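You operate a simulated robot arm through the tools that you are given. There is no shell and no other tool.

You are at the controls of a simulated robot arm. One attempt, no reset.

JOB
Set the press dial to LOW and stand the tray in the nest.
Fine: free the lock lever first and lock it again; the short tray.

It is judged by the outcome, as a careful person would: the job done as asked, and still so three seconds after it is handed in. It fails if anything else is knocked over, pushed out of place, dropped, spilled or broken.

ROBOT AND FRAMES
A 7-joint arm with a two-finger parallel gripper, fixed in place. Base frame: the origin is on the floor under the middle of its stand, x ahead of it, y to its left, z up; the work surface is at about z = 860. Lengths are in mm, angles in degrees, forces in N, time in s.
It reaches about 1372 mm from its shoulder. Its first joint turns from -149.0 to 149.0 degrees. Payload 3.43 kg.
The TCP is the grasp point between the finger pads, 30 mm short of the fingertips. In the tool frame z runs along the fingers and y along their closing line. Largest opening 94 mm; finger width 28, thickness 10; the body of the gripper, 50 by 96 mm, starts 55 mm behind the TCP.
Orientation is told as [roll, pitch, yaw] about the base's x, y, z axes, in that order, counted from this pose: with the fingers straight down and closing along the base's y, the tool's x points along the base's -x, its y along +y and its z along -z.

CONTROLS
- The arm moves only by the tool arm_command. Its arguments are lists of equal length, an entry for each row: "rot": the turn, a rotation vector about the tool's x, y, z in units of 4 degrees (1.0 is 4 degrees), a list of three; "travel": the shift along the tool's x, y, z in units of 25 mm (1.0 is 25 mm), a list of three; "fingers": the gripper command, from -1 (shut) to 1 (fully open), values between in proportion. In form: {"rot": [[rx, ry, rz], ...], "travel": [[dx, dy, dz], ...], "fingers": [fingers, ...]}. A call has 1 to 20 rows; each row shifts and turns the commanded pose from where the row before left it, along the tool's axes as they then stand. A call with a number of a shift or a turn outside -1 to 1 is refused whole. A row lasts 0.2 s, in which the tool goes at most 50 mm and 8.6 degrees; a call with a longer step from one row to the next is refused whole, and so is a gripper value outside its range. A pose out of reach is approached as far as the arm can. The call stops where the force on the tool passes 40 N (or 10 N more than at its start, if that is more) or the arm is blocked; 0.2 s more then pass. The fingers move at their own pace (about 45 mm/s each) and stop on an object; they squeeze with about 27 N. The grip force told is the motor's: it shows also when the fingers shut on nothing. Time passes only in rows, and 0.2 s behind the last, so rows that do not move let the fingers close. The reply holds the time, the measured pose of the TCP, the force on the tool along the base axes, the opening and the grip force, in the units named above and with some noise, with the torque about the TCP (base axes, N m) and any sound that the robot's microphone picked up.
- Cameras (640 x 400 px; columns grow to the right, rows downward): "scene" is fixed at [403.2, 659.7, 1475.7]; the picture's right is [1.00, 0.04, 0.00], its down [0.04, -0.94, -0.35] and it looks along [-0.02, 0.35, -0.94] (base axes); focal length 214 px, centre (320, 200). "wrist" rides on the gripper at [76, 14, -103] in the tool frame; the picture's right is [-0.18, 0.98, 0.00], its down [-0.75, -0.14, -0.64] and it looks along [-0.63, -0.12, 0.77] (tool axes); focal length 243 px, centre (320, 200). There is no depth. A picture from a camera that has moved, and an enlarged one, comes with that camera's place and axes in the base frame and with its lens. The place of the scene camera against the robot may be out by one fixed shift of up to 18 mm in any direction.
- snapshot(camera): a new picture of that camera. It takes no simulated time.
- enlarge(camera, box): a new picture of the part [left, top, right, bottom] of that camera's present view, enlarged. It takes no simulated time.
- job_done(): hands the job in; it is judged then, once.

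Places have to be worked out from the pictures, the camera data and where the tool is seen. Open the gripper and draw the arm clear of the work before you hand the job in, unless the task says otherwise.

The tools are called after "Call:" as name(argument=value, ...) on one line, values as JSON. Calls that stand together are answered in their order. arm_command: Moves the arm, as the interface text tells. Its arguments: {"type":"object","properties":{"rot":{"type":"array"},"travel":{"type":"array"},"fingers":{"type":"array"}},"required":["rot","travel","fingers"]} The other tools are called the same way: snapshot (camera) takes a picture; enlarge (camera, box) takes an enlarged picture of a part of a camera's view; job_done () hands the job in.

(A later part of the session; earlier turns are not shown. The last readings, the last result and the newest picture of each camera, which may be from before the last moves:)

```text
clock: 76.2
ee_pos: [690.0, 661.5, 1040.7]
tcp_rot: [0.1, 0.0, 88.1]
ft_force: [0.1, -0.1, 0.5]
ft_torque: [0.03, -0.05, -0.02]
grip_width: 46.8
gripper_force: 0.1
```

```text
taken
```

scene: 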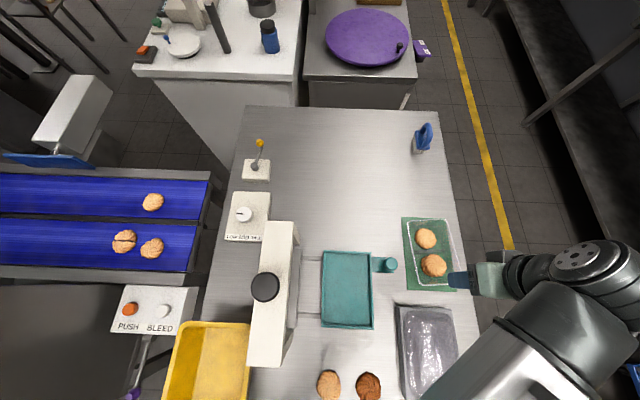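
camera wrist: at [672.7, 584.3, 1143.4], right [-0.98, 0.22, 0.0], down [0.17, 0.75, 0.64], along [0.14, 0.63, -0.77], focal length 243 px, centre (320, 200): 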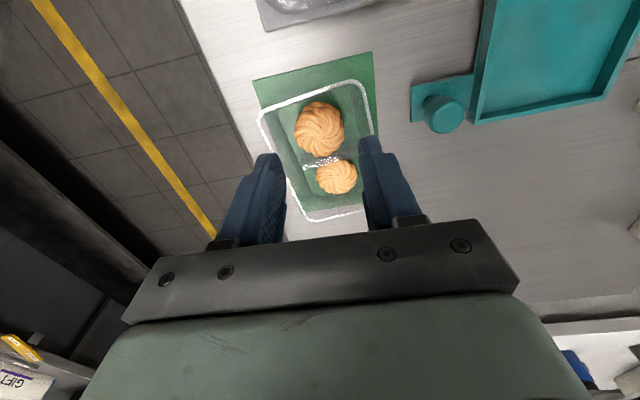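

Call:
enlarge(camera="wrist", box=[240, 60, 400, 230])

Call:
enlarge(camera="wrist", box=[280, 130, 380, 200])

Call:
enlarge(camera="scene", box=[395, 210, 475, 300])

```text
2.35 times, centred on (320, 145) of wrist
camera zoom: at [672.7, 584.3, 1143.4], right [-0.98, 0.22, 0.0], down [0.17, 0.75, 0.64], along [0.14, 0.63, -0.77], focal length 571 px, centre (320, 329)
```

zoom: 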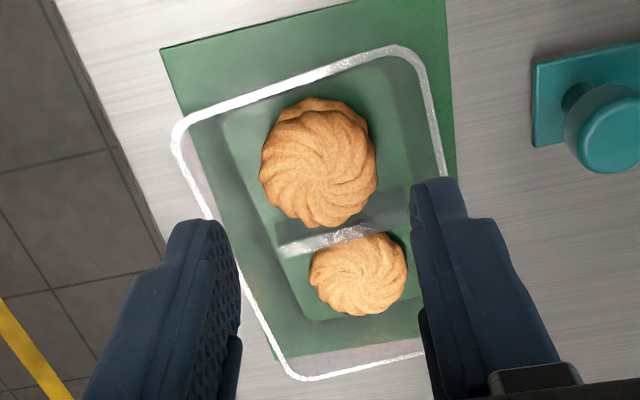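

```text
5.71 times, centred on (330, 165) of wrist
camera zoom: at [672.7, 584.3, 1143.4], right [-0.98, 0.22, 0.0], down [0.17, 0.75, 0.64], along [0.14, 0.63, -0.77], focal length 1386 px, centre (263, 400)
```

zoom: 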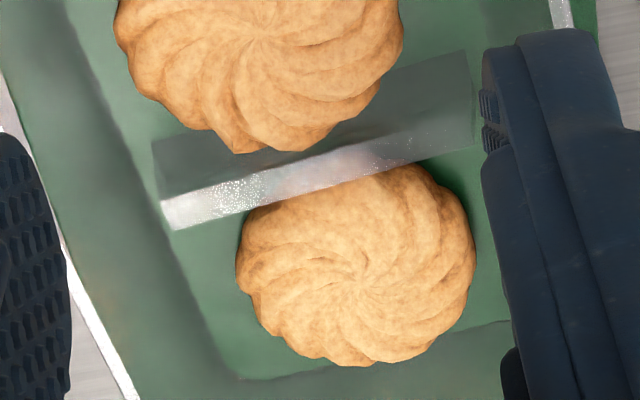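

```text
4.44 times, centred on (435, 255) of scene
camera zoom: at [403.2, 659.7, 1475.7], right [1.0, 0.04, 0.0], down [0.04, -0.94, -0.35], along [-0.02, 0.35, -0.94], focal length 953 px, centre (-191, -44)
```

zoom: 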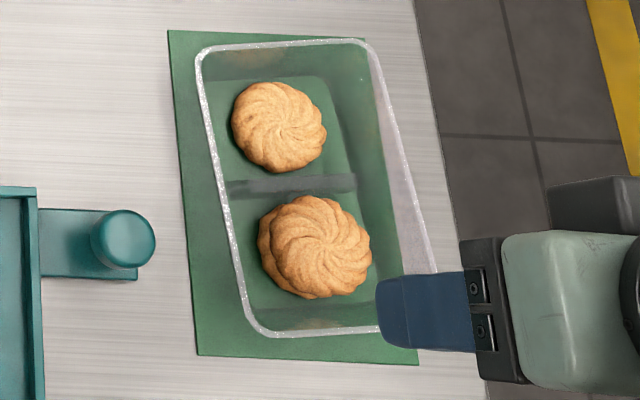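

The tray rim is at z about 894, about 107 × 167 mm, centred near (696, 735) and yawed about 5.5°, with walls tapering outward roughly 22°. I'll pinch the +x long wall with the gripper tilted to match, so I move over that wall, yaw to 95.5°, tilt, and look.

Call:
arm_command(rot=[[0, 0, 0], [0, 0, 0], [0, 0, 0], [0, 0, 0], [0, 0, -0.93], [0, 0, -0.93], [-1, 0, 0], [-1, 0, 0], [-1, 0, 0], [-1, 0, 0], [-1, 0, 0], [-0.5, 0, 0]], travel=[[-0.67, -0.85, 0.4], [-0.67, -0.85, 0.4], [-0.67, -0.85, 0.4], [-0.67, -0.85, 0.4], [0, 0, 0], [0, 0, 0], [0, 0, 0], [0, 0, 0], [0, 0, 0], [0, 0, 0], [0, 0, 0], [0, 0, 0]], fingers=[0, 0, 0, 0, 0, 0, 0, 0, 0, 0, 0, 0])

Call:
snapshot(camera="wrist")

Call:
snapshot(camera="scene")

```text
clock: 78.8
ee_pos: [774.4, 727.1, 1000.4]
tcp_rot: [19.8, -0.3, 95.2]
ft_force: [0.5, -0.3, -0.1]
ft_torque: [0.0, 0.0, -0.01]
grip_width: 47.2
gripper_force: 0.0
```

```text
taken
camera wrist: at [802.0, 651.2, 1102.2], right [-0.94, 0.1, 0.33], down [0.28, 0.78, 0.56], along [-0.21, 0.62, -0.76], focal length 243 px, centre (320, 200)
```

wrist: 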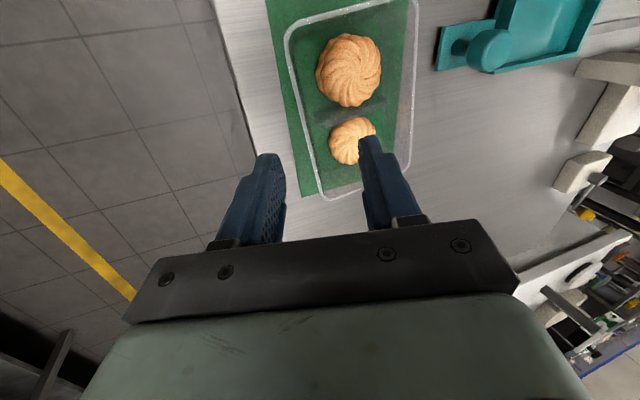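

```text
taken
```

scene: 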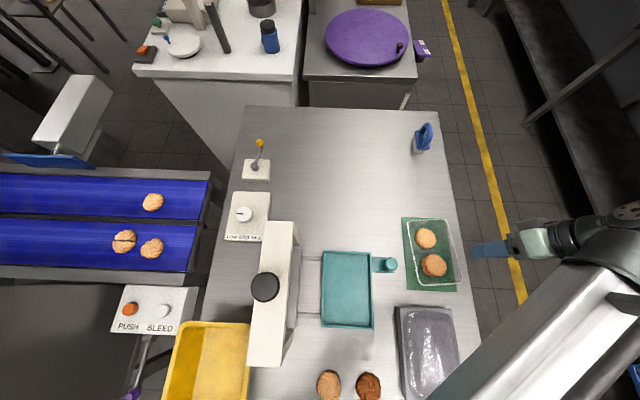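

Call:
arm_command(rot=[[0, 0, 0]], travel=[[0, 0, 0]], fingers=[0])

Call:
enlarge(camera="wrist", box=[260, 0, 440, 210])

```text
clock: 79.2
ee_pos: [773.1, 727.4, 1002.1]
tcp_rot: [19.7, -0.2, 95.4]
ft_force: [0.3, -0.2, 0.0]
ft_torque: [-0.01, 0.02, -0.01]
grip_width: 47.2
gripper_force: 0.1
```

```text
1.90 times, centred on (350, 105) of wrist
camera zoom: at [801.9, 651.3, 1102.3], right [-0.94, 0.1, 0.33], down [0.28, 0.78, 0.56], along [-0.21, 0.62, -0.76], focal length 462 px, centre (263, 381)
```

zoom: 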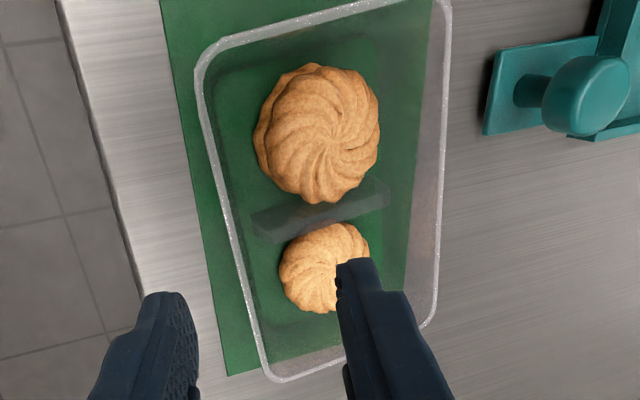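

Tilt is about 20°, close enough to the wall slope. The single cookie leaves more room just +y of the divider, so I'll grip the wall there (rim point about (746, 757, 894)) with a narrow 16 mm opening. I'll move to hover along the finger axis.

Call:
arm_command(rot=[[0, 0, 0], [0, 0, 0], [0, 0, 0], [0, 0, 0]], travel=[[-0.64, -0.27, 0], [-0.64, -0.27, 0.5], [0, 0, 0.9], [0, 0, 0.9]], fingers=[-0.66, -0.66, -0.66, -0.66])

Call:
snapshot(camera="wrist")

Call:
enlarge(camera="wrist", box=[240, 60, 440, 240])

Call:
enlarge(camera="scene", box=[395, 200, 495, 300])

```text
clock: 80.2
ee_pos: [762.5, 759.7, 936.8]
tcp_rot: [22.0, 0.0, 95.4]
ft_force: [0.1, 0.2, -0.3]
ft_torque: [0.02, -0.03, 0.03]
grip_width: 16.0
gripper_force: 0.1
out of reach, approached as far as the arm can: row 1
```

```text
taken
camera wrist: at [794.0, 685.2, 1036.0], right [-0.92, 0.1, 0.37], down [0.3, 0.79, 0.54], along [-0.24, 0.61, -0.76], focal length 243 px, centre (320, 200)
```

wrist: 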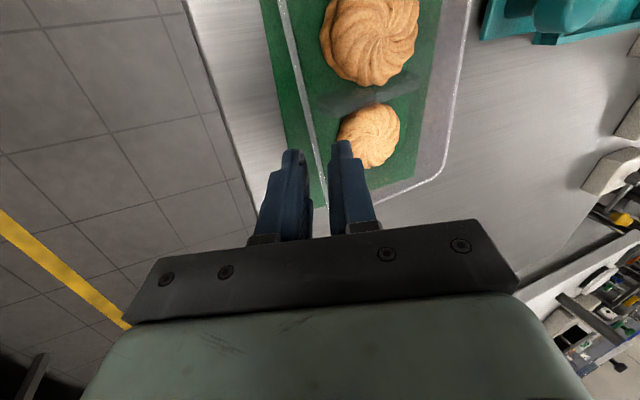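

```text
2.22 times, centred on (340, 150) of wrist
camera zoom: at [794.0, 685.2, 1036.0], right [-0.92, 0.1, 0.37], down [0.3, 0.79, 0.54], along [-0.24, 0.61, -0.76], focal length 539 px, centre (276, 311)
```

zoom: 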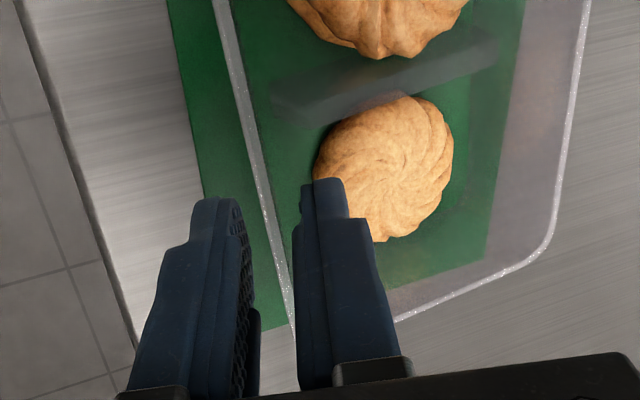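

```text
4.00 times, centred on (445, 250) of scene
camera zoom: at [403.2, 659.7, 1475.7], right [1.0, 0.04, 0.0], down [0.04, -0.94, -0.35], along [-0.02, 0.35, -0.94], focal length 858 px, centre (-180, 0)
```

zoom: 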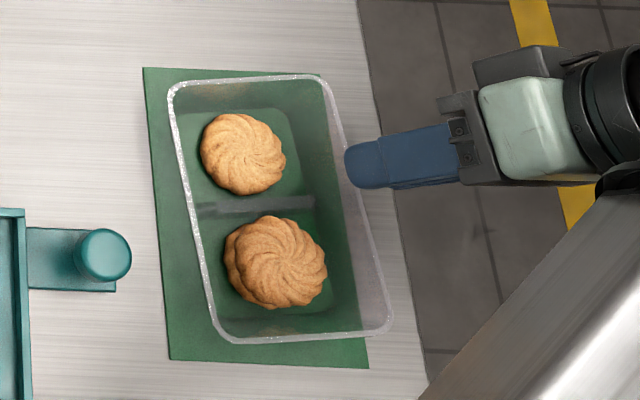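

Fingers straddle the rim line with about a 2.4 mm offset. I'll correct that and descend partway along the finger axis, then check.

Call:
arm_command(rot=[[0, 0, 0], [0, 0, 0]], travel=[[0.03, -0.09, 0], [0, 0, 0.55]], fingers=[-0.66, -0.66])

Call:
enlarge(camera="wrist", box=[260, 90, 400, 220])

Call:
enlarge(camera="scene", box=[420, 210, 480, 270])

```text
clock: 80.8
ee_pos: [758.8, 757.9, 922.2]
tcp_rot: [22.0, 0.0, 95.4]
ft_force: [0.4, -0.1, 0.0]
ft_torque: [-0.01, 0.0, -0.03]
grip_width: 15.9
gripper_force: 0.0
```

```text
3.08 times, centred on (330, 155) of wrist
camera zoom: at [791.1, 683.3, 1022.4], right [-0.92, 0.1, 0.37], down [0.3, 0.79, 0.54], along [-0.24, 0.61, -0.76], focal length 746 px, centre (289, 338)
```

zoom: 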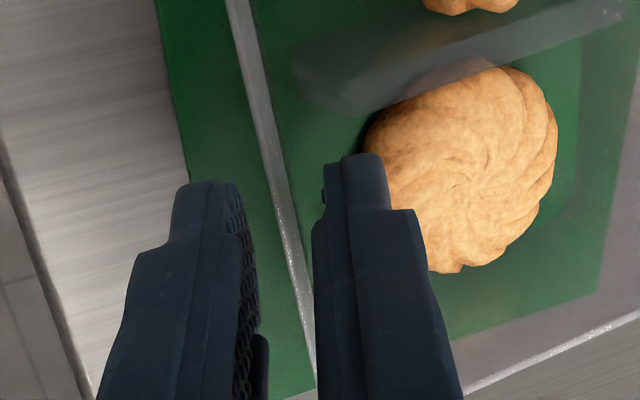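

```text
6.67 times, centred on (450, 240) of scene
camera zoom: at [403.2, 659.7, 1475.7], right [1.0, 0.04, 0.0], down [0.04, -0.94, -0.35], along [-0.02, 0.35, -0.94], focal length 1430 px, centre (-547, -67)
```

zoom: 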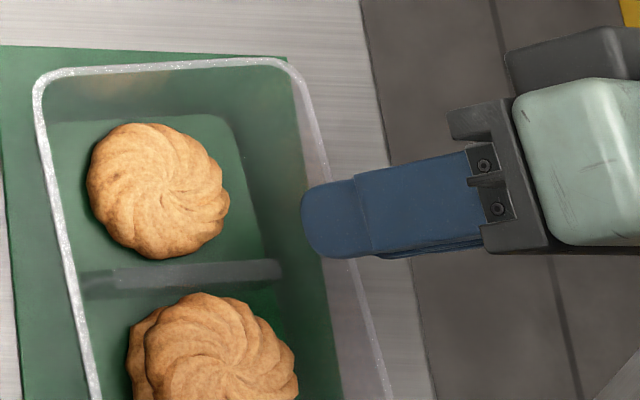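

The rim is centred between the fingers, and the inner finger will clear the cookie by about 5 mm. Descending the rest of the way.

Call:
arm_command(rot=[[0, 0, 0], [0, 0, 0]], travel=[[0, 0, 0.37], [0, 0, 0.37]], fingers=[-0.66, -0.66])

Call:
enlarge(camera="wrist", box=[260, 90, 400, 220])

Call:
enlarge(camera="scene", box=[420, 210, 480, 270])

```text
clock: 81.4
ee_pos: [752.3, 757.4, 908.5]
tcp_rot: [22.0, 0.0, 95.4]
ft_force: [6.5, 1.2, 22.4]
ft_torque: [-0.3, 0.35, 0.07]
grip_width: 17.2
gripper_force: 1.1
```

```text
3.08 times, centred on (330, 155) of wrist
camera zoom: at [783.9, 682.6, 1008.0], right [-0.93, 0.1, 0.37], down [0.3, 0.78, 0.54], along [-0.24, 0.61, -0.75], focal length 746 px, centre (289, 338)
```

zoom: 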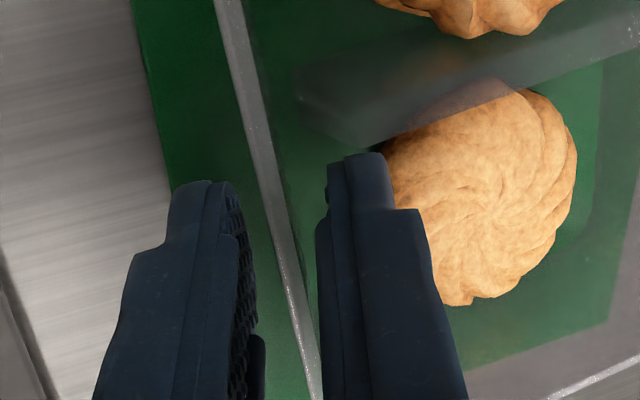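

```text
6.67 times, centred on (450, 240) of scene
camera zoom: at [403.2, 659.7, 1475.7], right [1.0, 0.04, 0.0], down [0.04, -0.94, -0.35], along [-0.02, 0.35, -0.94], focal length 1430 px, centre (-547, -67)
```

zoom: 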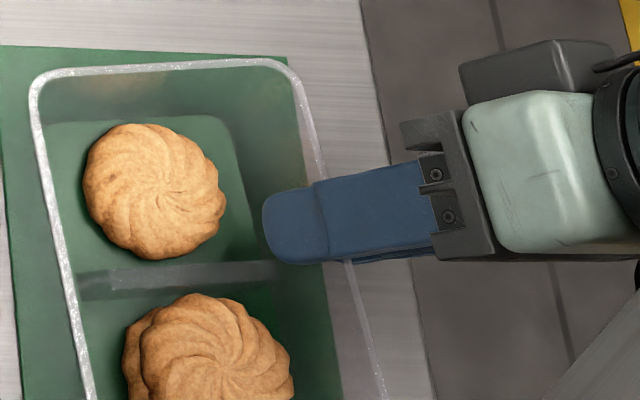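

I feel 22 N axial: the inner fingertip's edge seems to have landed on the end of the divider (top at about 880). Backing off 10 mm, shifting 7 mm further +y, then re-checking.

Call:
arm_command(rot=[[0, 0, 0], [0, 0, 0], [0, 0, 0]], travel=[[0, 0, -0.5], [-0.3, 0, 0], [0, 0, 0]], fingers=[-0.66, -0.66, -0.66])

Call:
enlarge(camera="wrist", box=[240, 40, 440, 220])

Call:
enlarge(camera="scene", box=[395, 200, 495, 300])

```text
clock: 82.2
ee_pos: [755.1, 765.4, 916.3]
tcp_rot: [22.0, 0.1, 95.3]
ft_force: [-0.3, -0.6, 0.8]
ft_torque: [0.01, 0.01, 0.01]
grip_width: 16.1
gripper_force: 0.1
```

```text
2.22 times, centred on (340, 130) of wrist
camera zoom: at [788.2, 691.5, 1016.4], right [-0.92, 0.1, 0.37], down [0.3, 0.79, 0.54], along [-0.24, 0.61, -0.76], focal length 539 px, centre (276, 356)
```

zoom: 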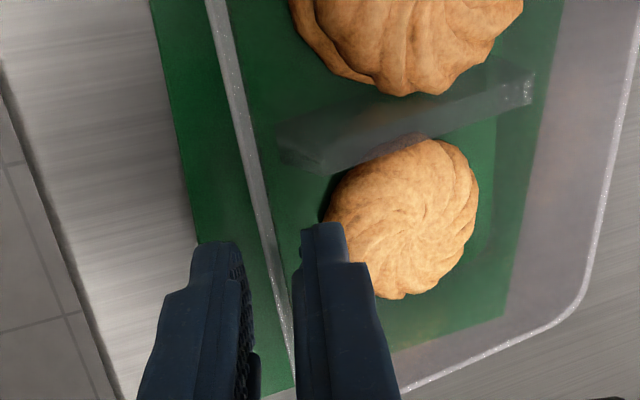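

```text
4.00 times, centred on (445, 250) of scene
camera zoom: at [403.2, 659.7, 1475.7], right [1.0, 0.04, 0.0], down [0.04, -0.94, -0.35], along [-0.02, 0.35, -0.94], focal length 858 px, centre (-180, 0)
```

zoom: 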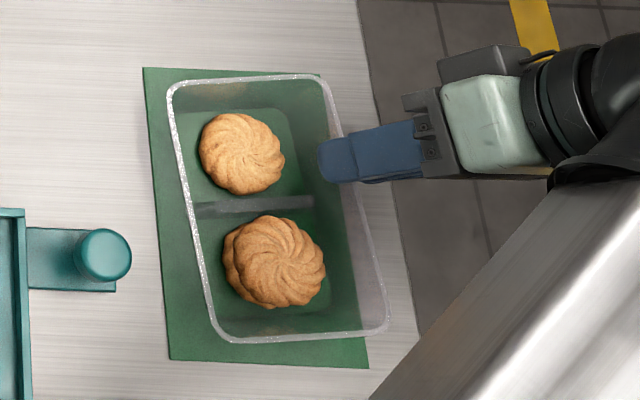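

The rim is still centred between the fingers, now clear of the divider. Descend again gently.

Call:
arm_command(rot=[[0, 0, 0], [0, 0, 0]], travel=[[0, -0.03, 0.25], [0, 0, 0.22]], fingers=[-0.66, -0.66])

Call:
enlarge(camera="wrist", box=[240, 40, 440, 220])

Call:
enlarge(camera="scene", box=[420, 210, 480, 270])

```text
clock: 82.8
ee_pos: [751.7, 766.1, 905.7]
tcp_rot: [21.9, 0.0, 95.4]
ft_force: [-0.9, 0.1, 1.2]
ft_torque: [0.0, 0.02, 0.01]
grip_width: 16.1
gripper_force: 0.1
```

```text
2.22 times, centred on (340, 130) of wrist
camera zoom: at [784.7, 691.6, 1005.1], right [-0.92, 0.1, 0.37], down [0.3, 0.79, 0.54], along [-0.24, 0.61, -0.76], focal length 539 px, centre (276, 356)
```

zoom: 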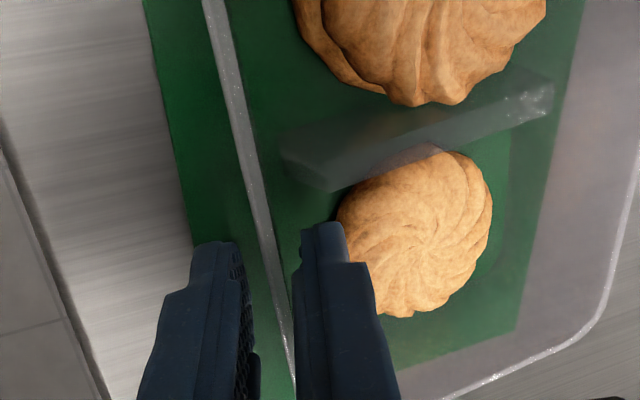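

```text
6.67 times, centred on (450, 240) of scene
camera zoom: at [403.2, 659.7, 1475.7], right [1.0, 0.04, 0.0], down [0.04, -0.94, -0.35], along [-0.02, 0.35, -0.94], focal length 1430 px, centre (-547, -67)
```

zoom: 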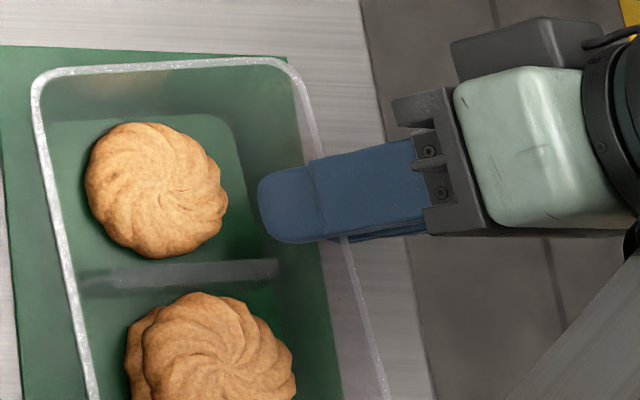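

No contact this time. Now close on the wall and read the grip.

Call:
arm_command(rot=[[0, 0, 0], [0, 0, 0], [0, 0, 0], [0, 0, 0]], travel=[[0, 0, 0.08], [0, 0, 0], [0, 0, 0], [0, 0, 0]], fingers=[-0.66, -1, -1, -1])

Call:
enlarge(camera="wrist", box=[240, 40, 440, 220])

Call:
enlarge(camera="scene", box=[395, 200, 495, 300])

```text
clock: 83.8
ee_pos: [749.9, 765.0, 903.3]
tcp_rot: [22.0, 0.0, 95.3]
ft_force: [-0.5, 0.8, -0.3]
ft_torque: [0.02, -0.02, 0.02]
grip_width: 1.8
gripper_force: 23.6
```

```text
2.22 times, centred on (340, 130) of wrist
camera zoom: at [783.5, 691.3, 1003.4], right [-0.92, 0.1, 0.37], down [0.3, 0.79, 0.54], along [-0.24, 0.61, -0.76], focal length 539 px, centre (276, 356)
```

zoom: 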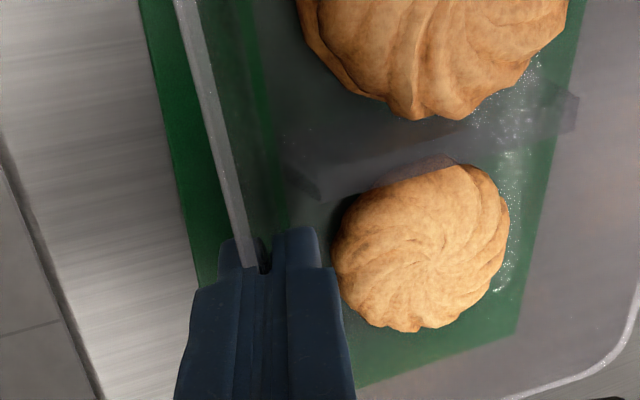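

```text
4.00 times, centred on (445, 250) of scene
camera zoom: at [403.2, 659.7, 1475.7], right [1.0, 0.04, 0.0], down [0.04, -0.94, -0.35], along [-0.02, 0.35, -0.94], focal length 858 px, centre (-180, 0)
```

zoom: 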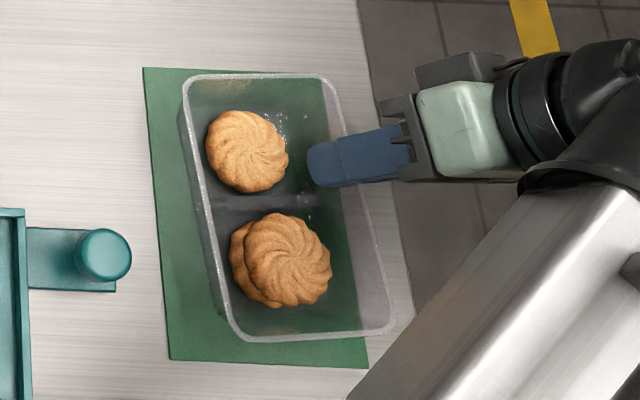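

The wall is gripped (1.8 mm thick, 24 N), but squeezing has tipped the tray about 10° (−x side up), so the true wall slope is nearer 12°. I'll lift it just a few mm and rotate the gripper back about 10° to level the tray.

Call:
arm_command(rot=[[0, 0, 0], [0.5, 0, 0], [0.5, 0, 0], [0.5, 0, 0], [0.5, 0, 0], [0, 0, 0]], travel=[[0, 0.06, -0.15], [0, 0.02, -0.05], [0, 0.02, -0.05], [0, 0.02, -0.05], [0, 0.02, -0.05], [0, 0, 0]], fingers=[-1, -1, -1, -1, -1, -1])

Call:
enlarge(camera="wrist", box=[240, 0, 500, 220])

Call:
enlarge(camera="scene", box=[395, 200, 495, 300])

```text
clock: 85.2
ee_pos: [750.3, 767.2, 912.2]
tcp_rot: [14.0, 0.0, 95.4]
ft_force: [0.6, 0.5, 0.0]
ft_torque: [-0.02, 0.0, 0.0]
grip_width: 2.2
gripper_force: 23.9
```

```text
1.82 times, centred on (370, 110) of wrist
camera zoom: at [769.0, 690.0, 1014.9], right [-0.97, 0.09, 0.24], down [0.22, 0.78, 0.59], along [-0.13, 0.62, -0.77], focal length 441 px, centre (229, 364)
```

zoom: 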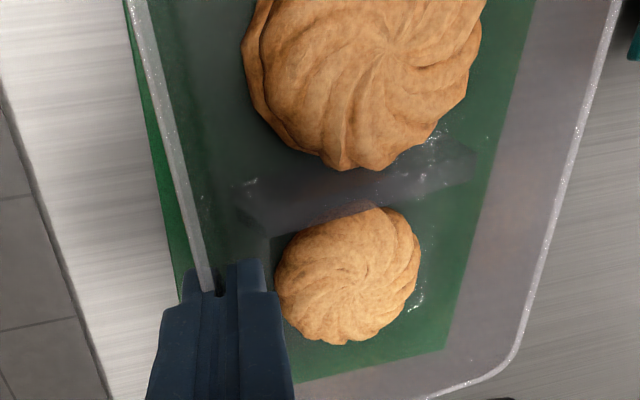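

```text
4.00 times, centred on (445, 250) of scene
camera zoom: at [403.2, 659.7, 1475.7], right [1.0, 0.04, 0.0], down [0.04, -0.94, -0.35], along [-0.02, 0.35, -0.94], focal length 858 px, centre (-180, 0)
```

zoom: 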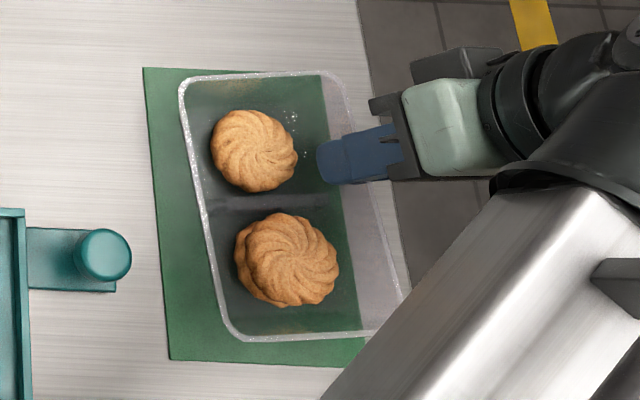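

Nearly level now and held. Lift a further 20 mm slowly and check.

Call:
arm_command(rot=[[0, 0, 0], [0, 0, 0], [0, 0, 0], [0, 0, 0]], travel=[[0, 0.05, -0.2], [0, 0.05, -0.2], [0, 0.05, -0.2], [0, 0.05, -0.2]], fingers=[-1, -1, -1, -1])

Call:
enlarge(camera="wrist", box=[240, 0, 500, 220])

Call:
enlarge(camera="scene", box=[395, 200, 495, 300])

```text
clock: 86.2
ee_pos: [750.6, 764.1, 931.5]
tcp_rot: [14.1, 0.0, 95.4]
ft_force: [-0.5, 0.7, -0.3]
ft_torque: [-0.02, -0.01, -0.01]
grip_width: 1.9
gripper_force: 23.9
```

```text
1.82 times, centred on (370, 110) of wrist
camera zoom: at [769.2, 688.8, 1034.7], right [-0.97, 0.09, 0.24], down [0.22, 0.78, 0.59], along [-0.13, 0.62, -0.77], focal length 441 px, centre (229, 364)
```

zoom: 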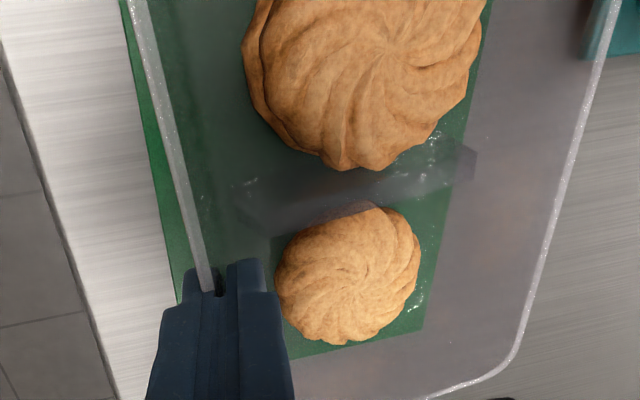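

```text
4.00 times, centred on (445, 250) of scene
camera zoom: at [403.2, 659.7, 1475.7], right [1.0, 0.04, 0.0], down [0.04, -0.94, -0.35], along [-0.02, 0.35, -0.94], focal length 858 px, centre (-180, 0)
```

zoom: 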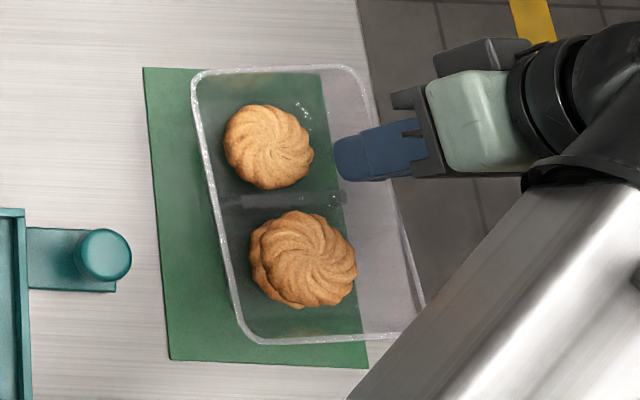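

The tray is held firmly and hasn't shifted in the grip; it's tipped only about 4°. I'll level it, lift about 50 mm more, and take the 5.5° yaw out so its sides line up with the nest.

Call:
arm_command(rot=[[0.45, 0, 0], [0.45, 0, 0], [0, 0, 0], [0, 0, 0], [0, 0, 0], [0, 0, 0], [0, -0.08, 0.45], [0, -0.08, 0.45], [0, -0.08, 0.45], [0, 0, 0]], travel=[[0, 0, 0], [0, 0, 0], [0, 0.09, -0.49], [0, 0.09, -0.49], [0, 0.09, -0.49], [0, 0.09, -0.49], [0, 0, 0], [0, 0, 0], [0, 0, 0], [0, 0, 0]], fingers=[-1, -1, -1, -1, -1, -1, -1, -1, -1, -1])

Call:
snapshot(camera="scene")

Call:
enlarge(camera="wrist", box=[240, 0, 560, 220])

```text
clock: 88.4
ee_pos: [750.5, 765.9, 982.7]
tcp_rot: [10.3, 0.1, 90.0]
ft_force: [-0.4, 0.2, -0.7]
ft_torque: [0.02, -0.03, 0.0]
grip_width: 2.0
gripper_force: 24.1
```

```text
taken
```

scene: 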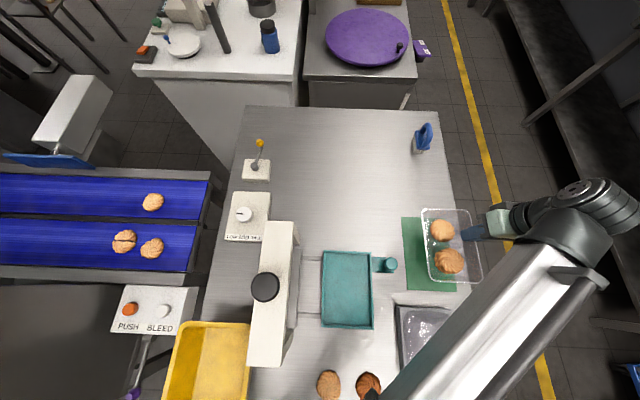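

```text
1.82 times, centred on (400, 110) of wrist
camera zoom: at [755.5, 688.2, 1085.9], right [-0.97, 0.19, 0.18], down [0.26, 0.75, 0.61], along [-0.02, 0.63, -0.78], focal length 441 px, centre (174, 364)
```

zoom: 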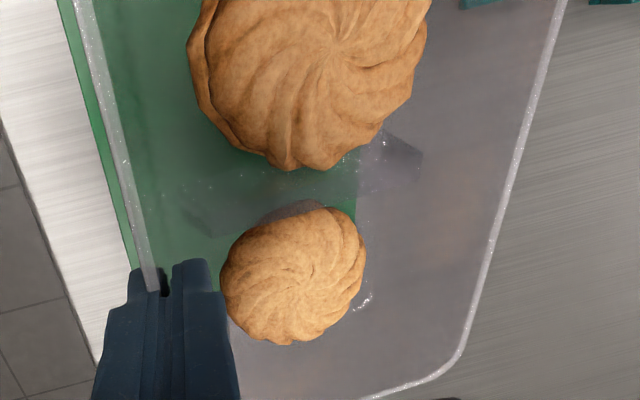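

Tray level, square to the base axes and held. Now carry it slowly toward the nest, first half of the way.

Call:
arm_command(rot=[[0, 0, 0], [0, 0, 0], [0, 0, 0], [0, 0, 0], [0, 0, 0], [0, 0, 0], [0, 0, 0], [0, 0, 0], [0, 0, 0]], travel=[[0.15, 0.31, 0.057], [0.297, 0.629, 0.114], [0.297, 0.629, 0.114], [0.297, 0.629, 0.114], [0.297, 0.629, 0.114], [0.297, 0.629, 0.114], [0.297, 0.629, 0.114], [0.15, 0.31, 0.057], [0, 0, 0]], fingers=[-1, -1, -1, -1, -1, -1, -1, -1, -1])

Call:
snapshot(camera="scene")

```text
clock: 90.4
ee_pos: [639.5, 713.7, 982.7]
tcp_rot: [10.4, 0.0, 90.0]
ft_force: [0.1, -0.7, -0.4]
ft_torque: [0.04, -0.03, 0.02]
grip_width: 2.1
gripper_force: 24.2
```

```text
taken
```

scene: 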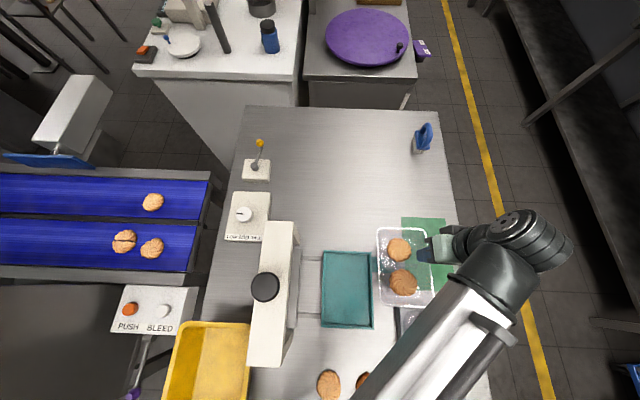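

Call:
enlarge(camera="scene", box=[310, 215, 450, 340])

```text
3.20 times, centred on (380, 278) of scene
camera zoom: at [403.2, 659.7, 1475.7], right [1.0, 0.04, 0.0], down [0.04, -0.94, -0.35], along [-0.02, 0.35, -0.94], focal length 686 px, centre (128, -48)
```

zoom: 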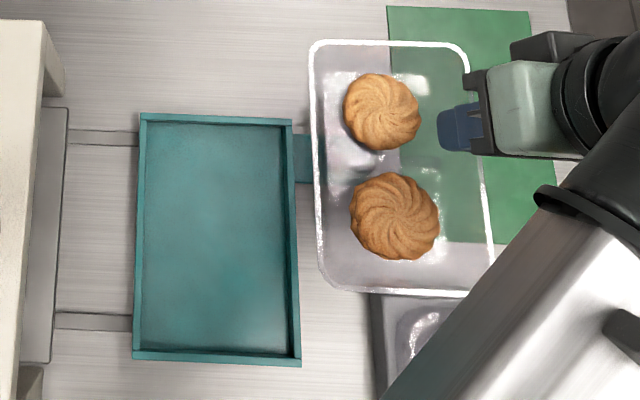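

Call:
enlarge(camera="scene", box=[370, 220, 445, 312])

Call:
snapshot(camera="wrist")

```text
4.35 times, centred on (408, 266) of scene
camera zoom: at [403.2, 659.7, 1475.7], right [1.0, 0.04, 0.0], down [0.04, -0.94, -0.35], along [-0.02, 0.35, -0.94], focal length 932 px, centre (-60, -87)
```

zoom: 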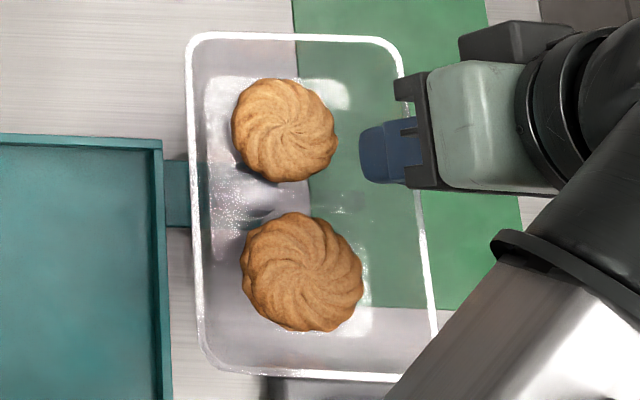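

```text
taken
camera wrist: at [643.9, 636.4, 1085.8], right [-0.97, 0.18, 0.18], down [0.26, 0.75, 0.61], along [-0.02, 0.63, -0.78], focal length 243 px, centre (320, 200)
```

wrist: 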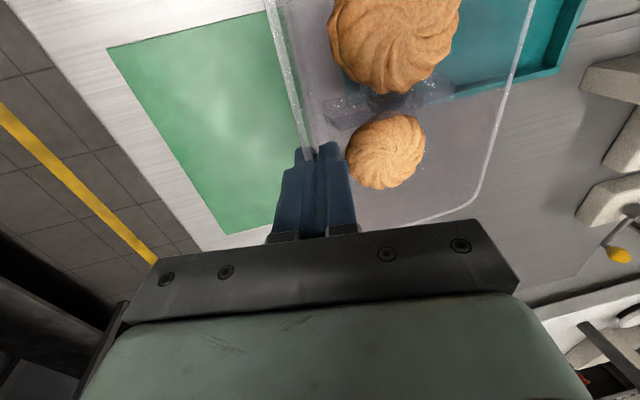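

The tray is level (wrist view gives rim x 534–642, centre about (588, 686)) and the nest centre is about (471, 635). I'll carry it the remaining (−117, −53) mm at the same height, then check from the scene camera.

Call:
arm_command(rot=[[0, 0, 0], [0, 0, 0], [0, 0, 0], [0, 0, 0], [0, 0, 0], [0, 0, 0], [0, 0, 0], [0, 0, 0], [0, 0, 0], [0, 0, 0]], travel=[[0.13, 0.29, 0.053], [0.265, 0.575, 0.105], [0.265, 0.575, 0.105], [0.265, 0.575, 0.105], [0.265, 0.575, 0.105], [0.265, 0.575, 0.105], [0.265, 0.575, 0.105], [0.265, 0.575, 0.105], [0.13, 0.29, 0.053], [0, 0, 0]], fingers=[-1, -1, -1, -1, -1, -1, -1, -1, -1, -1])

Call:
snapshot(camera="scene")

Call:
enlarge(camera="scene", box=[300, 220, 420, 340])

Call:
snapshot(camera="wrist")

```text
clock: 92.6
ee_pos: [523.5, 661.2, 982.9]
tcp_rot: [10.4, 0.0, 90.0]
ft_force: [0.0, 0.8, -0.3]
ft_torque: [0.03, -0.04, -0.02]
grip_width: 1.8
gripper_force: 23.8
```

```text
taken
```

scene: 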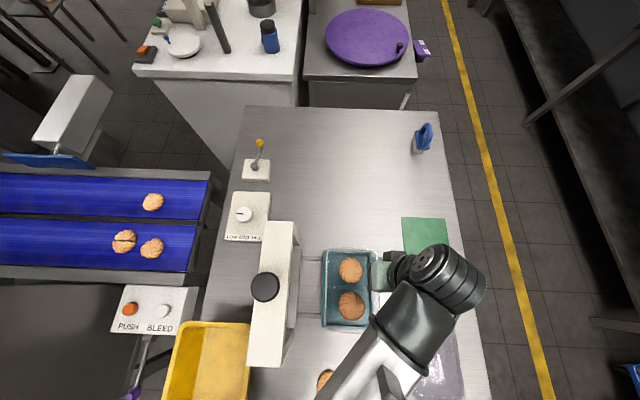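

```text
3.33 times, centred on (360, 280) of scene
camera zoom: at [403.2, 659.7, 1475.7], right [1.0, 0.04, 0.0], down [0.04, -0.94, -0.35], along [-0.02, 0.35, -0.94], focal length 715 px, centre (187, -67)
```

zoom: 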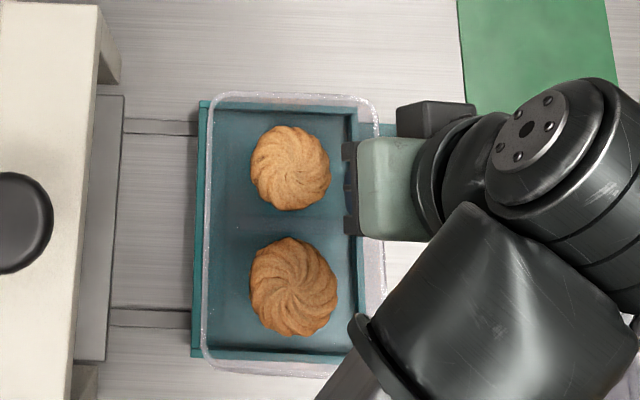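

```text
taken
camera wrist: at [527.7, 584.3, 1085.7], right [-0.97, 0.18, 0.18], down [0.26, 0.75, 0.61], along [-0.02, 0.63, -0.78], focal length 243 px, centre (320, 200)
```

wrist: 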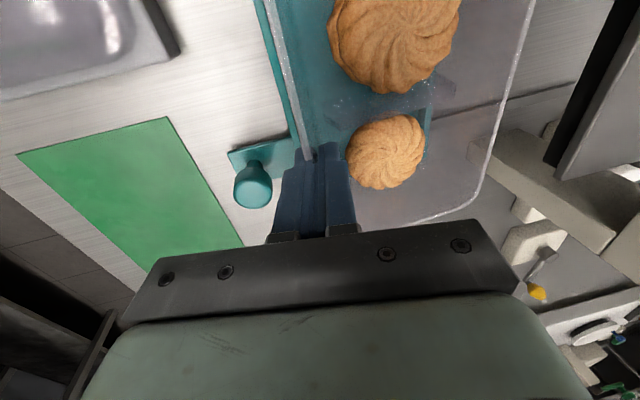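

The tray is over the nest within a few millimetres. Before lowering, I'll check the nest's lip and the clearance for the outer finger.

Call:
enlarge(camera="wrist", box=[230, 0, 390, 200])

Call:
enlarge(camera="scene", box=[315, 240, 385, 335])

```text
2.00 times, centred on (310, 100) of wrist
camera zoom: at [527.7, 584.3, 1085.7], right [-0.97, 0.18, 0.18], down [0.26, 0.75, 0.61], along [-0.02, 0.63, -0.78], focal length 485 px, centre (340, 400)
```

zoom: 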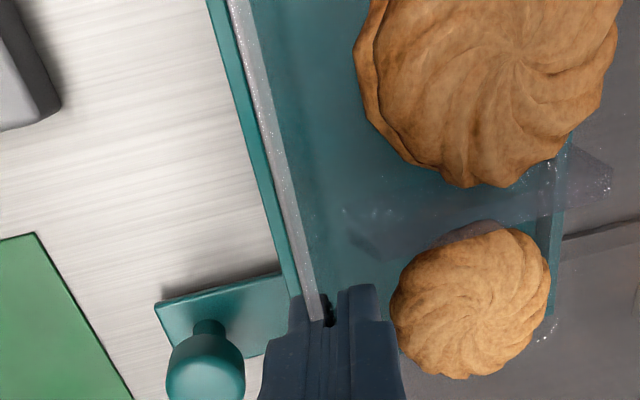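

```text
4.21 times, centred on (350, 288) of scene
camera zoom: at [403.2, 659.7, 1475.7], right [1.0, 0.04, 0.0], down [0.04, -0.94, -0.35], along [-0.02, 0.35, -0.94], focal length 903 px, centre (194, -168)
```

zoom: 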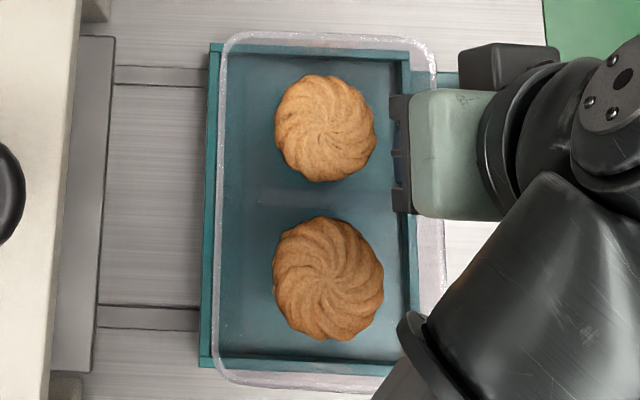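

Call:
enlarge(camera="scene", box=[312, 305, 362, 336])

Call:
enlarge(camera="scene", box=[315, 240, 385, 275])

```text
12.80 times, centred on (337, 320) of scene
camera zoom: at [403.2, 659.7, 1475.7], right [1.0, 0.04, 0.0], down [0.04, -0.94, -0.35], along [-0.02, 0.35, -0.94], focal length 2745 px, centre (102, -1342)
```

zoom: 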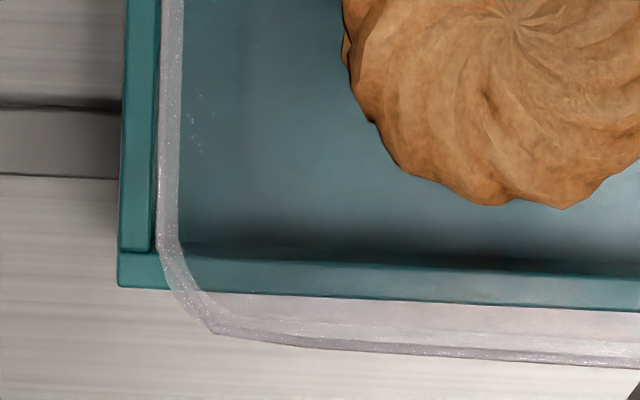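

```text
9.14 times, centred on (350, 258) of scene
camera zoom: at [403.2, 659.7, 1475.7], right [1.0, 0.04, 0.0], down [0.04, -0.94, -0.35], along [-0.02, 0.35, -0.94], focal length 1961 px, centre (46, -326)
```

zoom: 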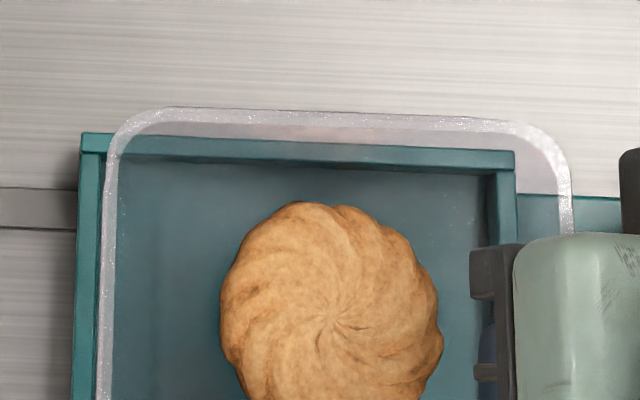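

The nest lip is about 13 mm deep and 5 mm thick. I'll bias the tray 4 mm toward −x so the outer finger clears the lip, shift −2.5 in y to centre it, and lower about 48 mm.

Call:
arm_command(rot=[[0, 0, 0], [0, 0, 0], [0, 0, 0], [0, 0, 0], [0, 0, 0]], travel=[[0.025, -0.037, 0.48], [0.025, -0.037, 0.48], [0.025, -0.037, 0.48], [0.025, -0.037, 0.48], [0, 0, 0]], fingers=[-1, -1, -1, -1, -1])

Call:
enlarge(camera="scene", box=[315, 240, 385, 335])

Call:
snapshot(camera="wrist")

```text
clock: 93.8
ee_pos: [516.0, 659.3, 935.7]
tcp_rot: [10.5, 0.0, 90.0]
ft_force: [0.3, 0.0, 0.1]
ft_torque: [-0.01, -0.02, -0.01]
grip_width: 1.8
gripper_force: 24.3
```

```text
4.21 times, centred on (350, 288) of scene
camera zoom: at [403.2, 659.7, 1475.7], right [1.0, 0.04, 0.0], down [0.04, -0.94, -0.35], along [-0.02, 0.35, -0.94], focal length 903 px, centre (194, -168)
```

zoom: 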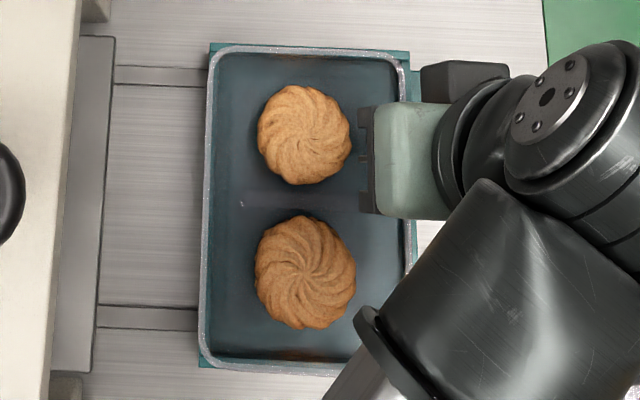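

```text
taken
camera wrist: at [521.5, 582.2, 1038.3], right [-0.97, 0.18, 0.18], down [0.26, 0.75, 0.61], along [-0.02, 0.63, -0.78], focal length 243 px, centre (320, 200)
```

wrist: 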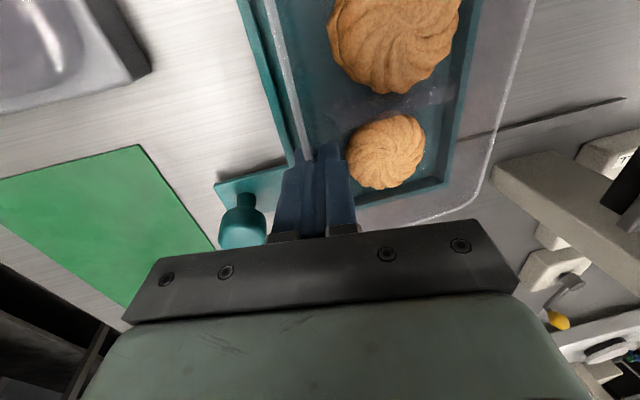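

Well aligned; I'll trim x by +2.5 and y by −1.3 and continue down gently, watching for contact.

Call:
arm_command(rot=[[0, 0, 0], [0, 0, 0], [0, 0, 0]], travel=[[0.026, -0.085, 0.188], [0.026, -0.085, 0.188], [0, 0, 0]], fingers=[-1, -1, -1])

Call:
enlarge(camera="scene", box=[315, 240, 385, 335])

Call:
enlarge(camera="wrist", box=[230, 0, 550, 230])

```text
clock: 94.6
ee_pos: [519.9, 657.4, 925.1]
tcp_rot: [10.4, 0.0, 90.0]
ft_force: [0.9, 0.7, 4.3]
ft_torque: [-0.18, 0.43, -0.04]
grip_width: 2.3
gripper_force: 24.1
```

```text
4.21 times, centred on (350, 288) of scene
camera zoom: at [403.2, 659.7, 1475.7], right [1.0, 0.04, 0.0], down [0.04, -0.94, -0.35], along [-0.02, 0.35, -0.94], focal length 903 px, centre (194, -168)
```

zoom: 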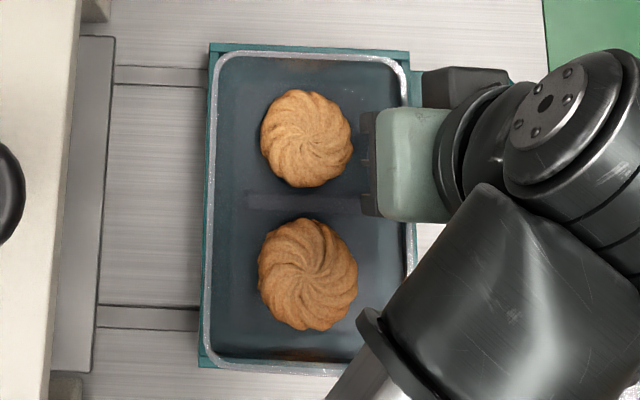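

```text
1.74 times, centred on (390, 115) of wrist
camera zoom: at [524.3, 580.5, 1028.0], right [-0.97, 0.18, 0.18], down [0.26, 0.75, 0.61], along [-0.02, 0.63, -0.78], focal length 422 px, centre (198, 348)
```

zoom: 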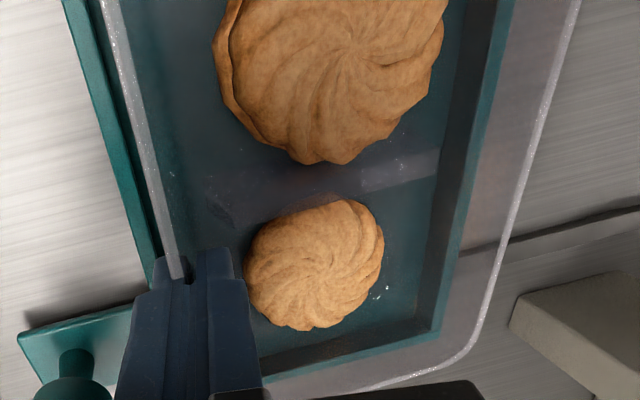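

First light contact: 4 N with torque pointing to the tray's −x side. I'll look closely at that side before pressing further.

Call:
enlarge(camera="wrist", box=[420, 0, 540, 110])

Call:
enlarge(camera="scene", box=[312, 240, 352, 290])

Call:
enlarge(camera="scene", box=[312, 290, 352, 340])

```text
3.64 times, centred on (480, 55) of wrist
camera zoom: at [524.3, 580.5, 1028.0], right [-0.97, 0.18, 0.18], down [0.26, 0.75, 0.61], along [-0.02, 0.63, -0.78], focal length 882 px, centre (-262, 727)
```

zoom: 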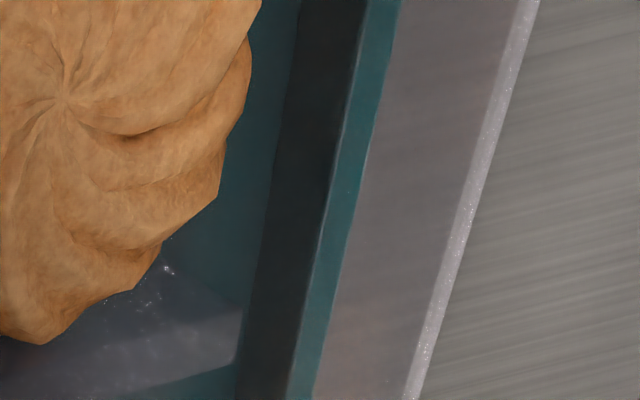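

```text
8.00 times, centred on (332, 265) of scene
camera zoom: at [403.2, 659.7, 1475.7], right [1.0, 0.04, 0.0], down [0.04, -0.94, -0.35], along [-0.02, 0.35, -0.94], focal length 1716 px, centre (224, -320)
```

zoom: 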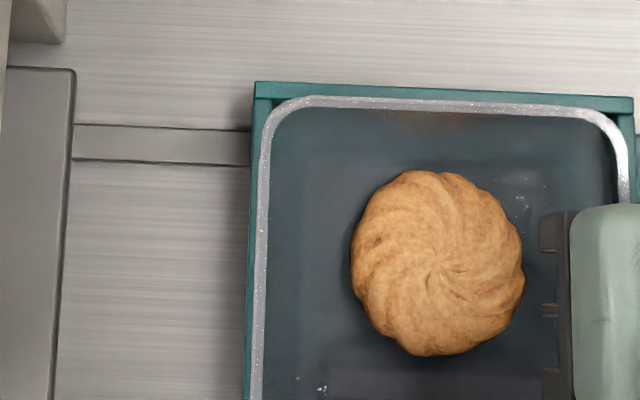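

```text
8.00 times, centred on (332, 315) of scene
camera zoom: at [403.2, 659.7, 1475.7], right [1.0, 0.04, 0.0], down [0.04, -0.94, -0.35], along [-0.02, 0.35, -0.94], focal length 1716 px, centre (224, -720)
```

zoom: 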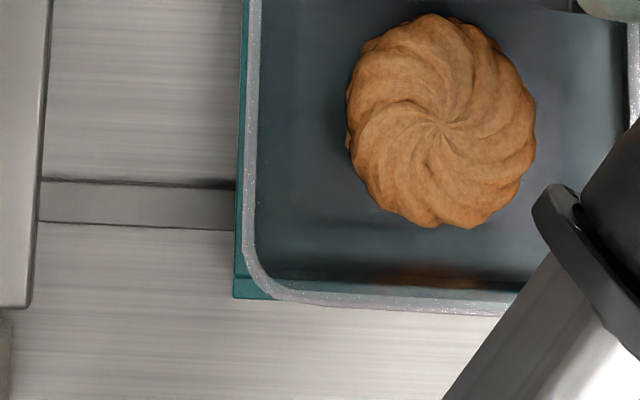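

The contact could be the −x lip: the tray sits about 3.5 mm toward −x. I'll lift 4 mm, shift +3.5 mm to centre it, and come down again to compare.

Call:
arm_command(rot=[[0, 0, 0], [0, 0, 0], [0, 0, 0], [0, 0, 0]], travel=[[0, 0.029, -0.157], [0, -0.138, -0.025], [0, -0.029, 0.157], [0, 0, 0]], fingers=[-1, -1, -1, -1])

```text
clock: 95.6
ee_pos: [523.2, 657.7, 924.9]
tcp_rot: [10.4, 0.1, 89.9]
ft_force: [0.7, 0.1, 5.0]
ft_torque: [-0.14, 0.46, 0.04]
grip_width: 2.1
gripper_force: 24.1
```

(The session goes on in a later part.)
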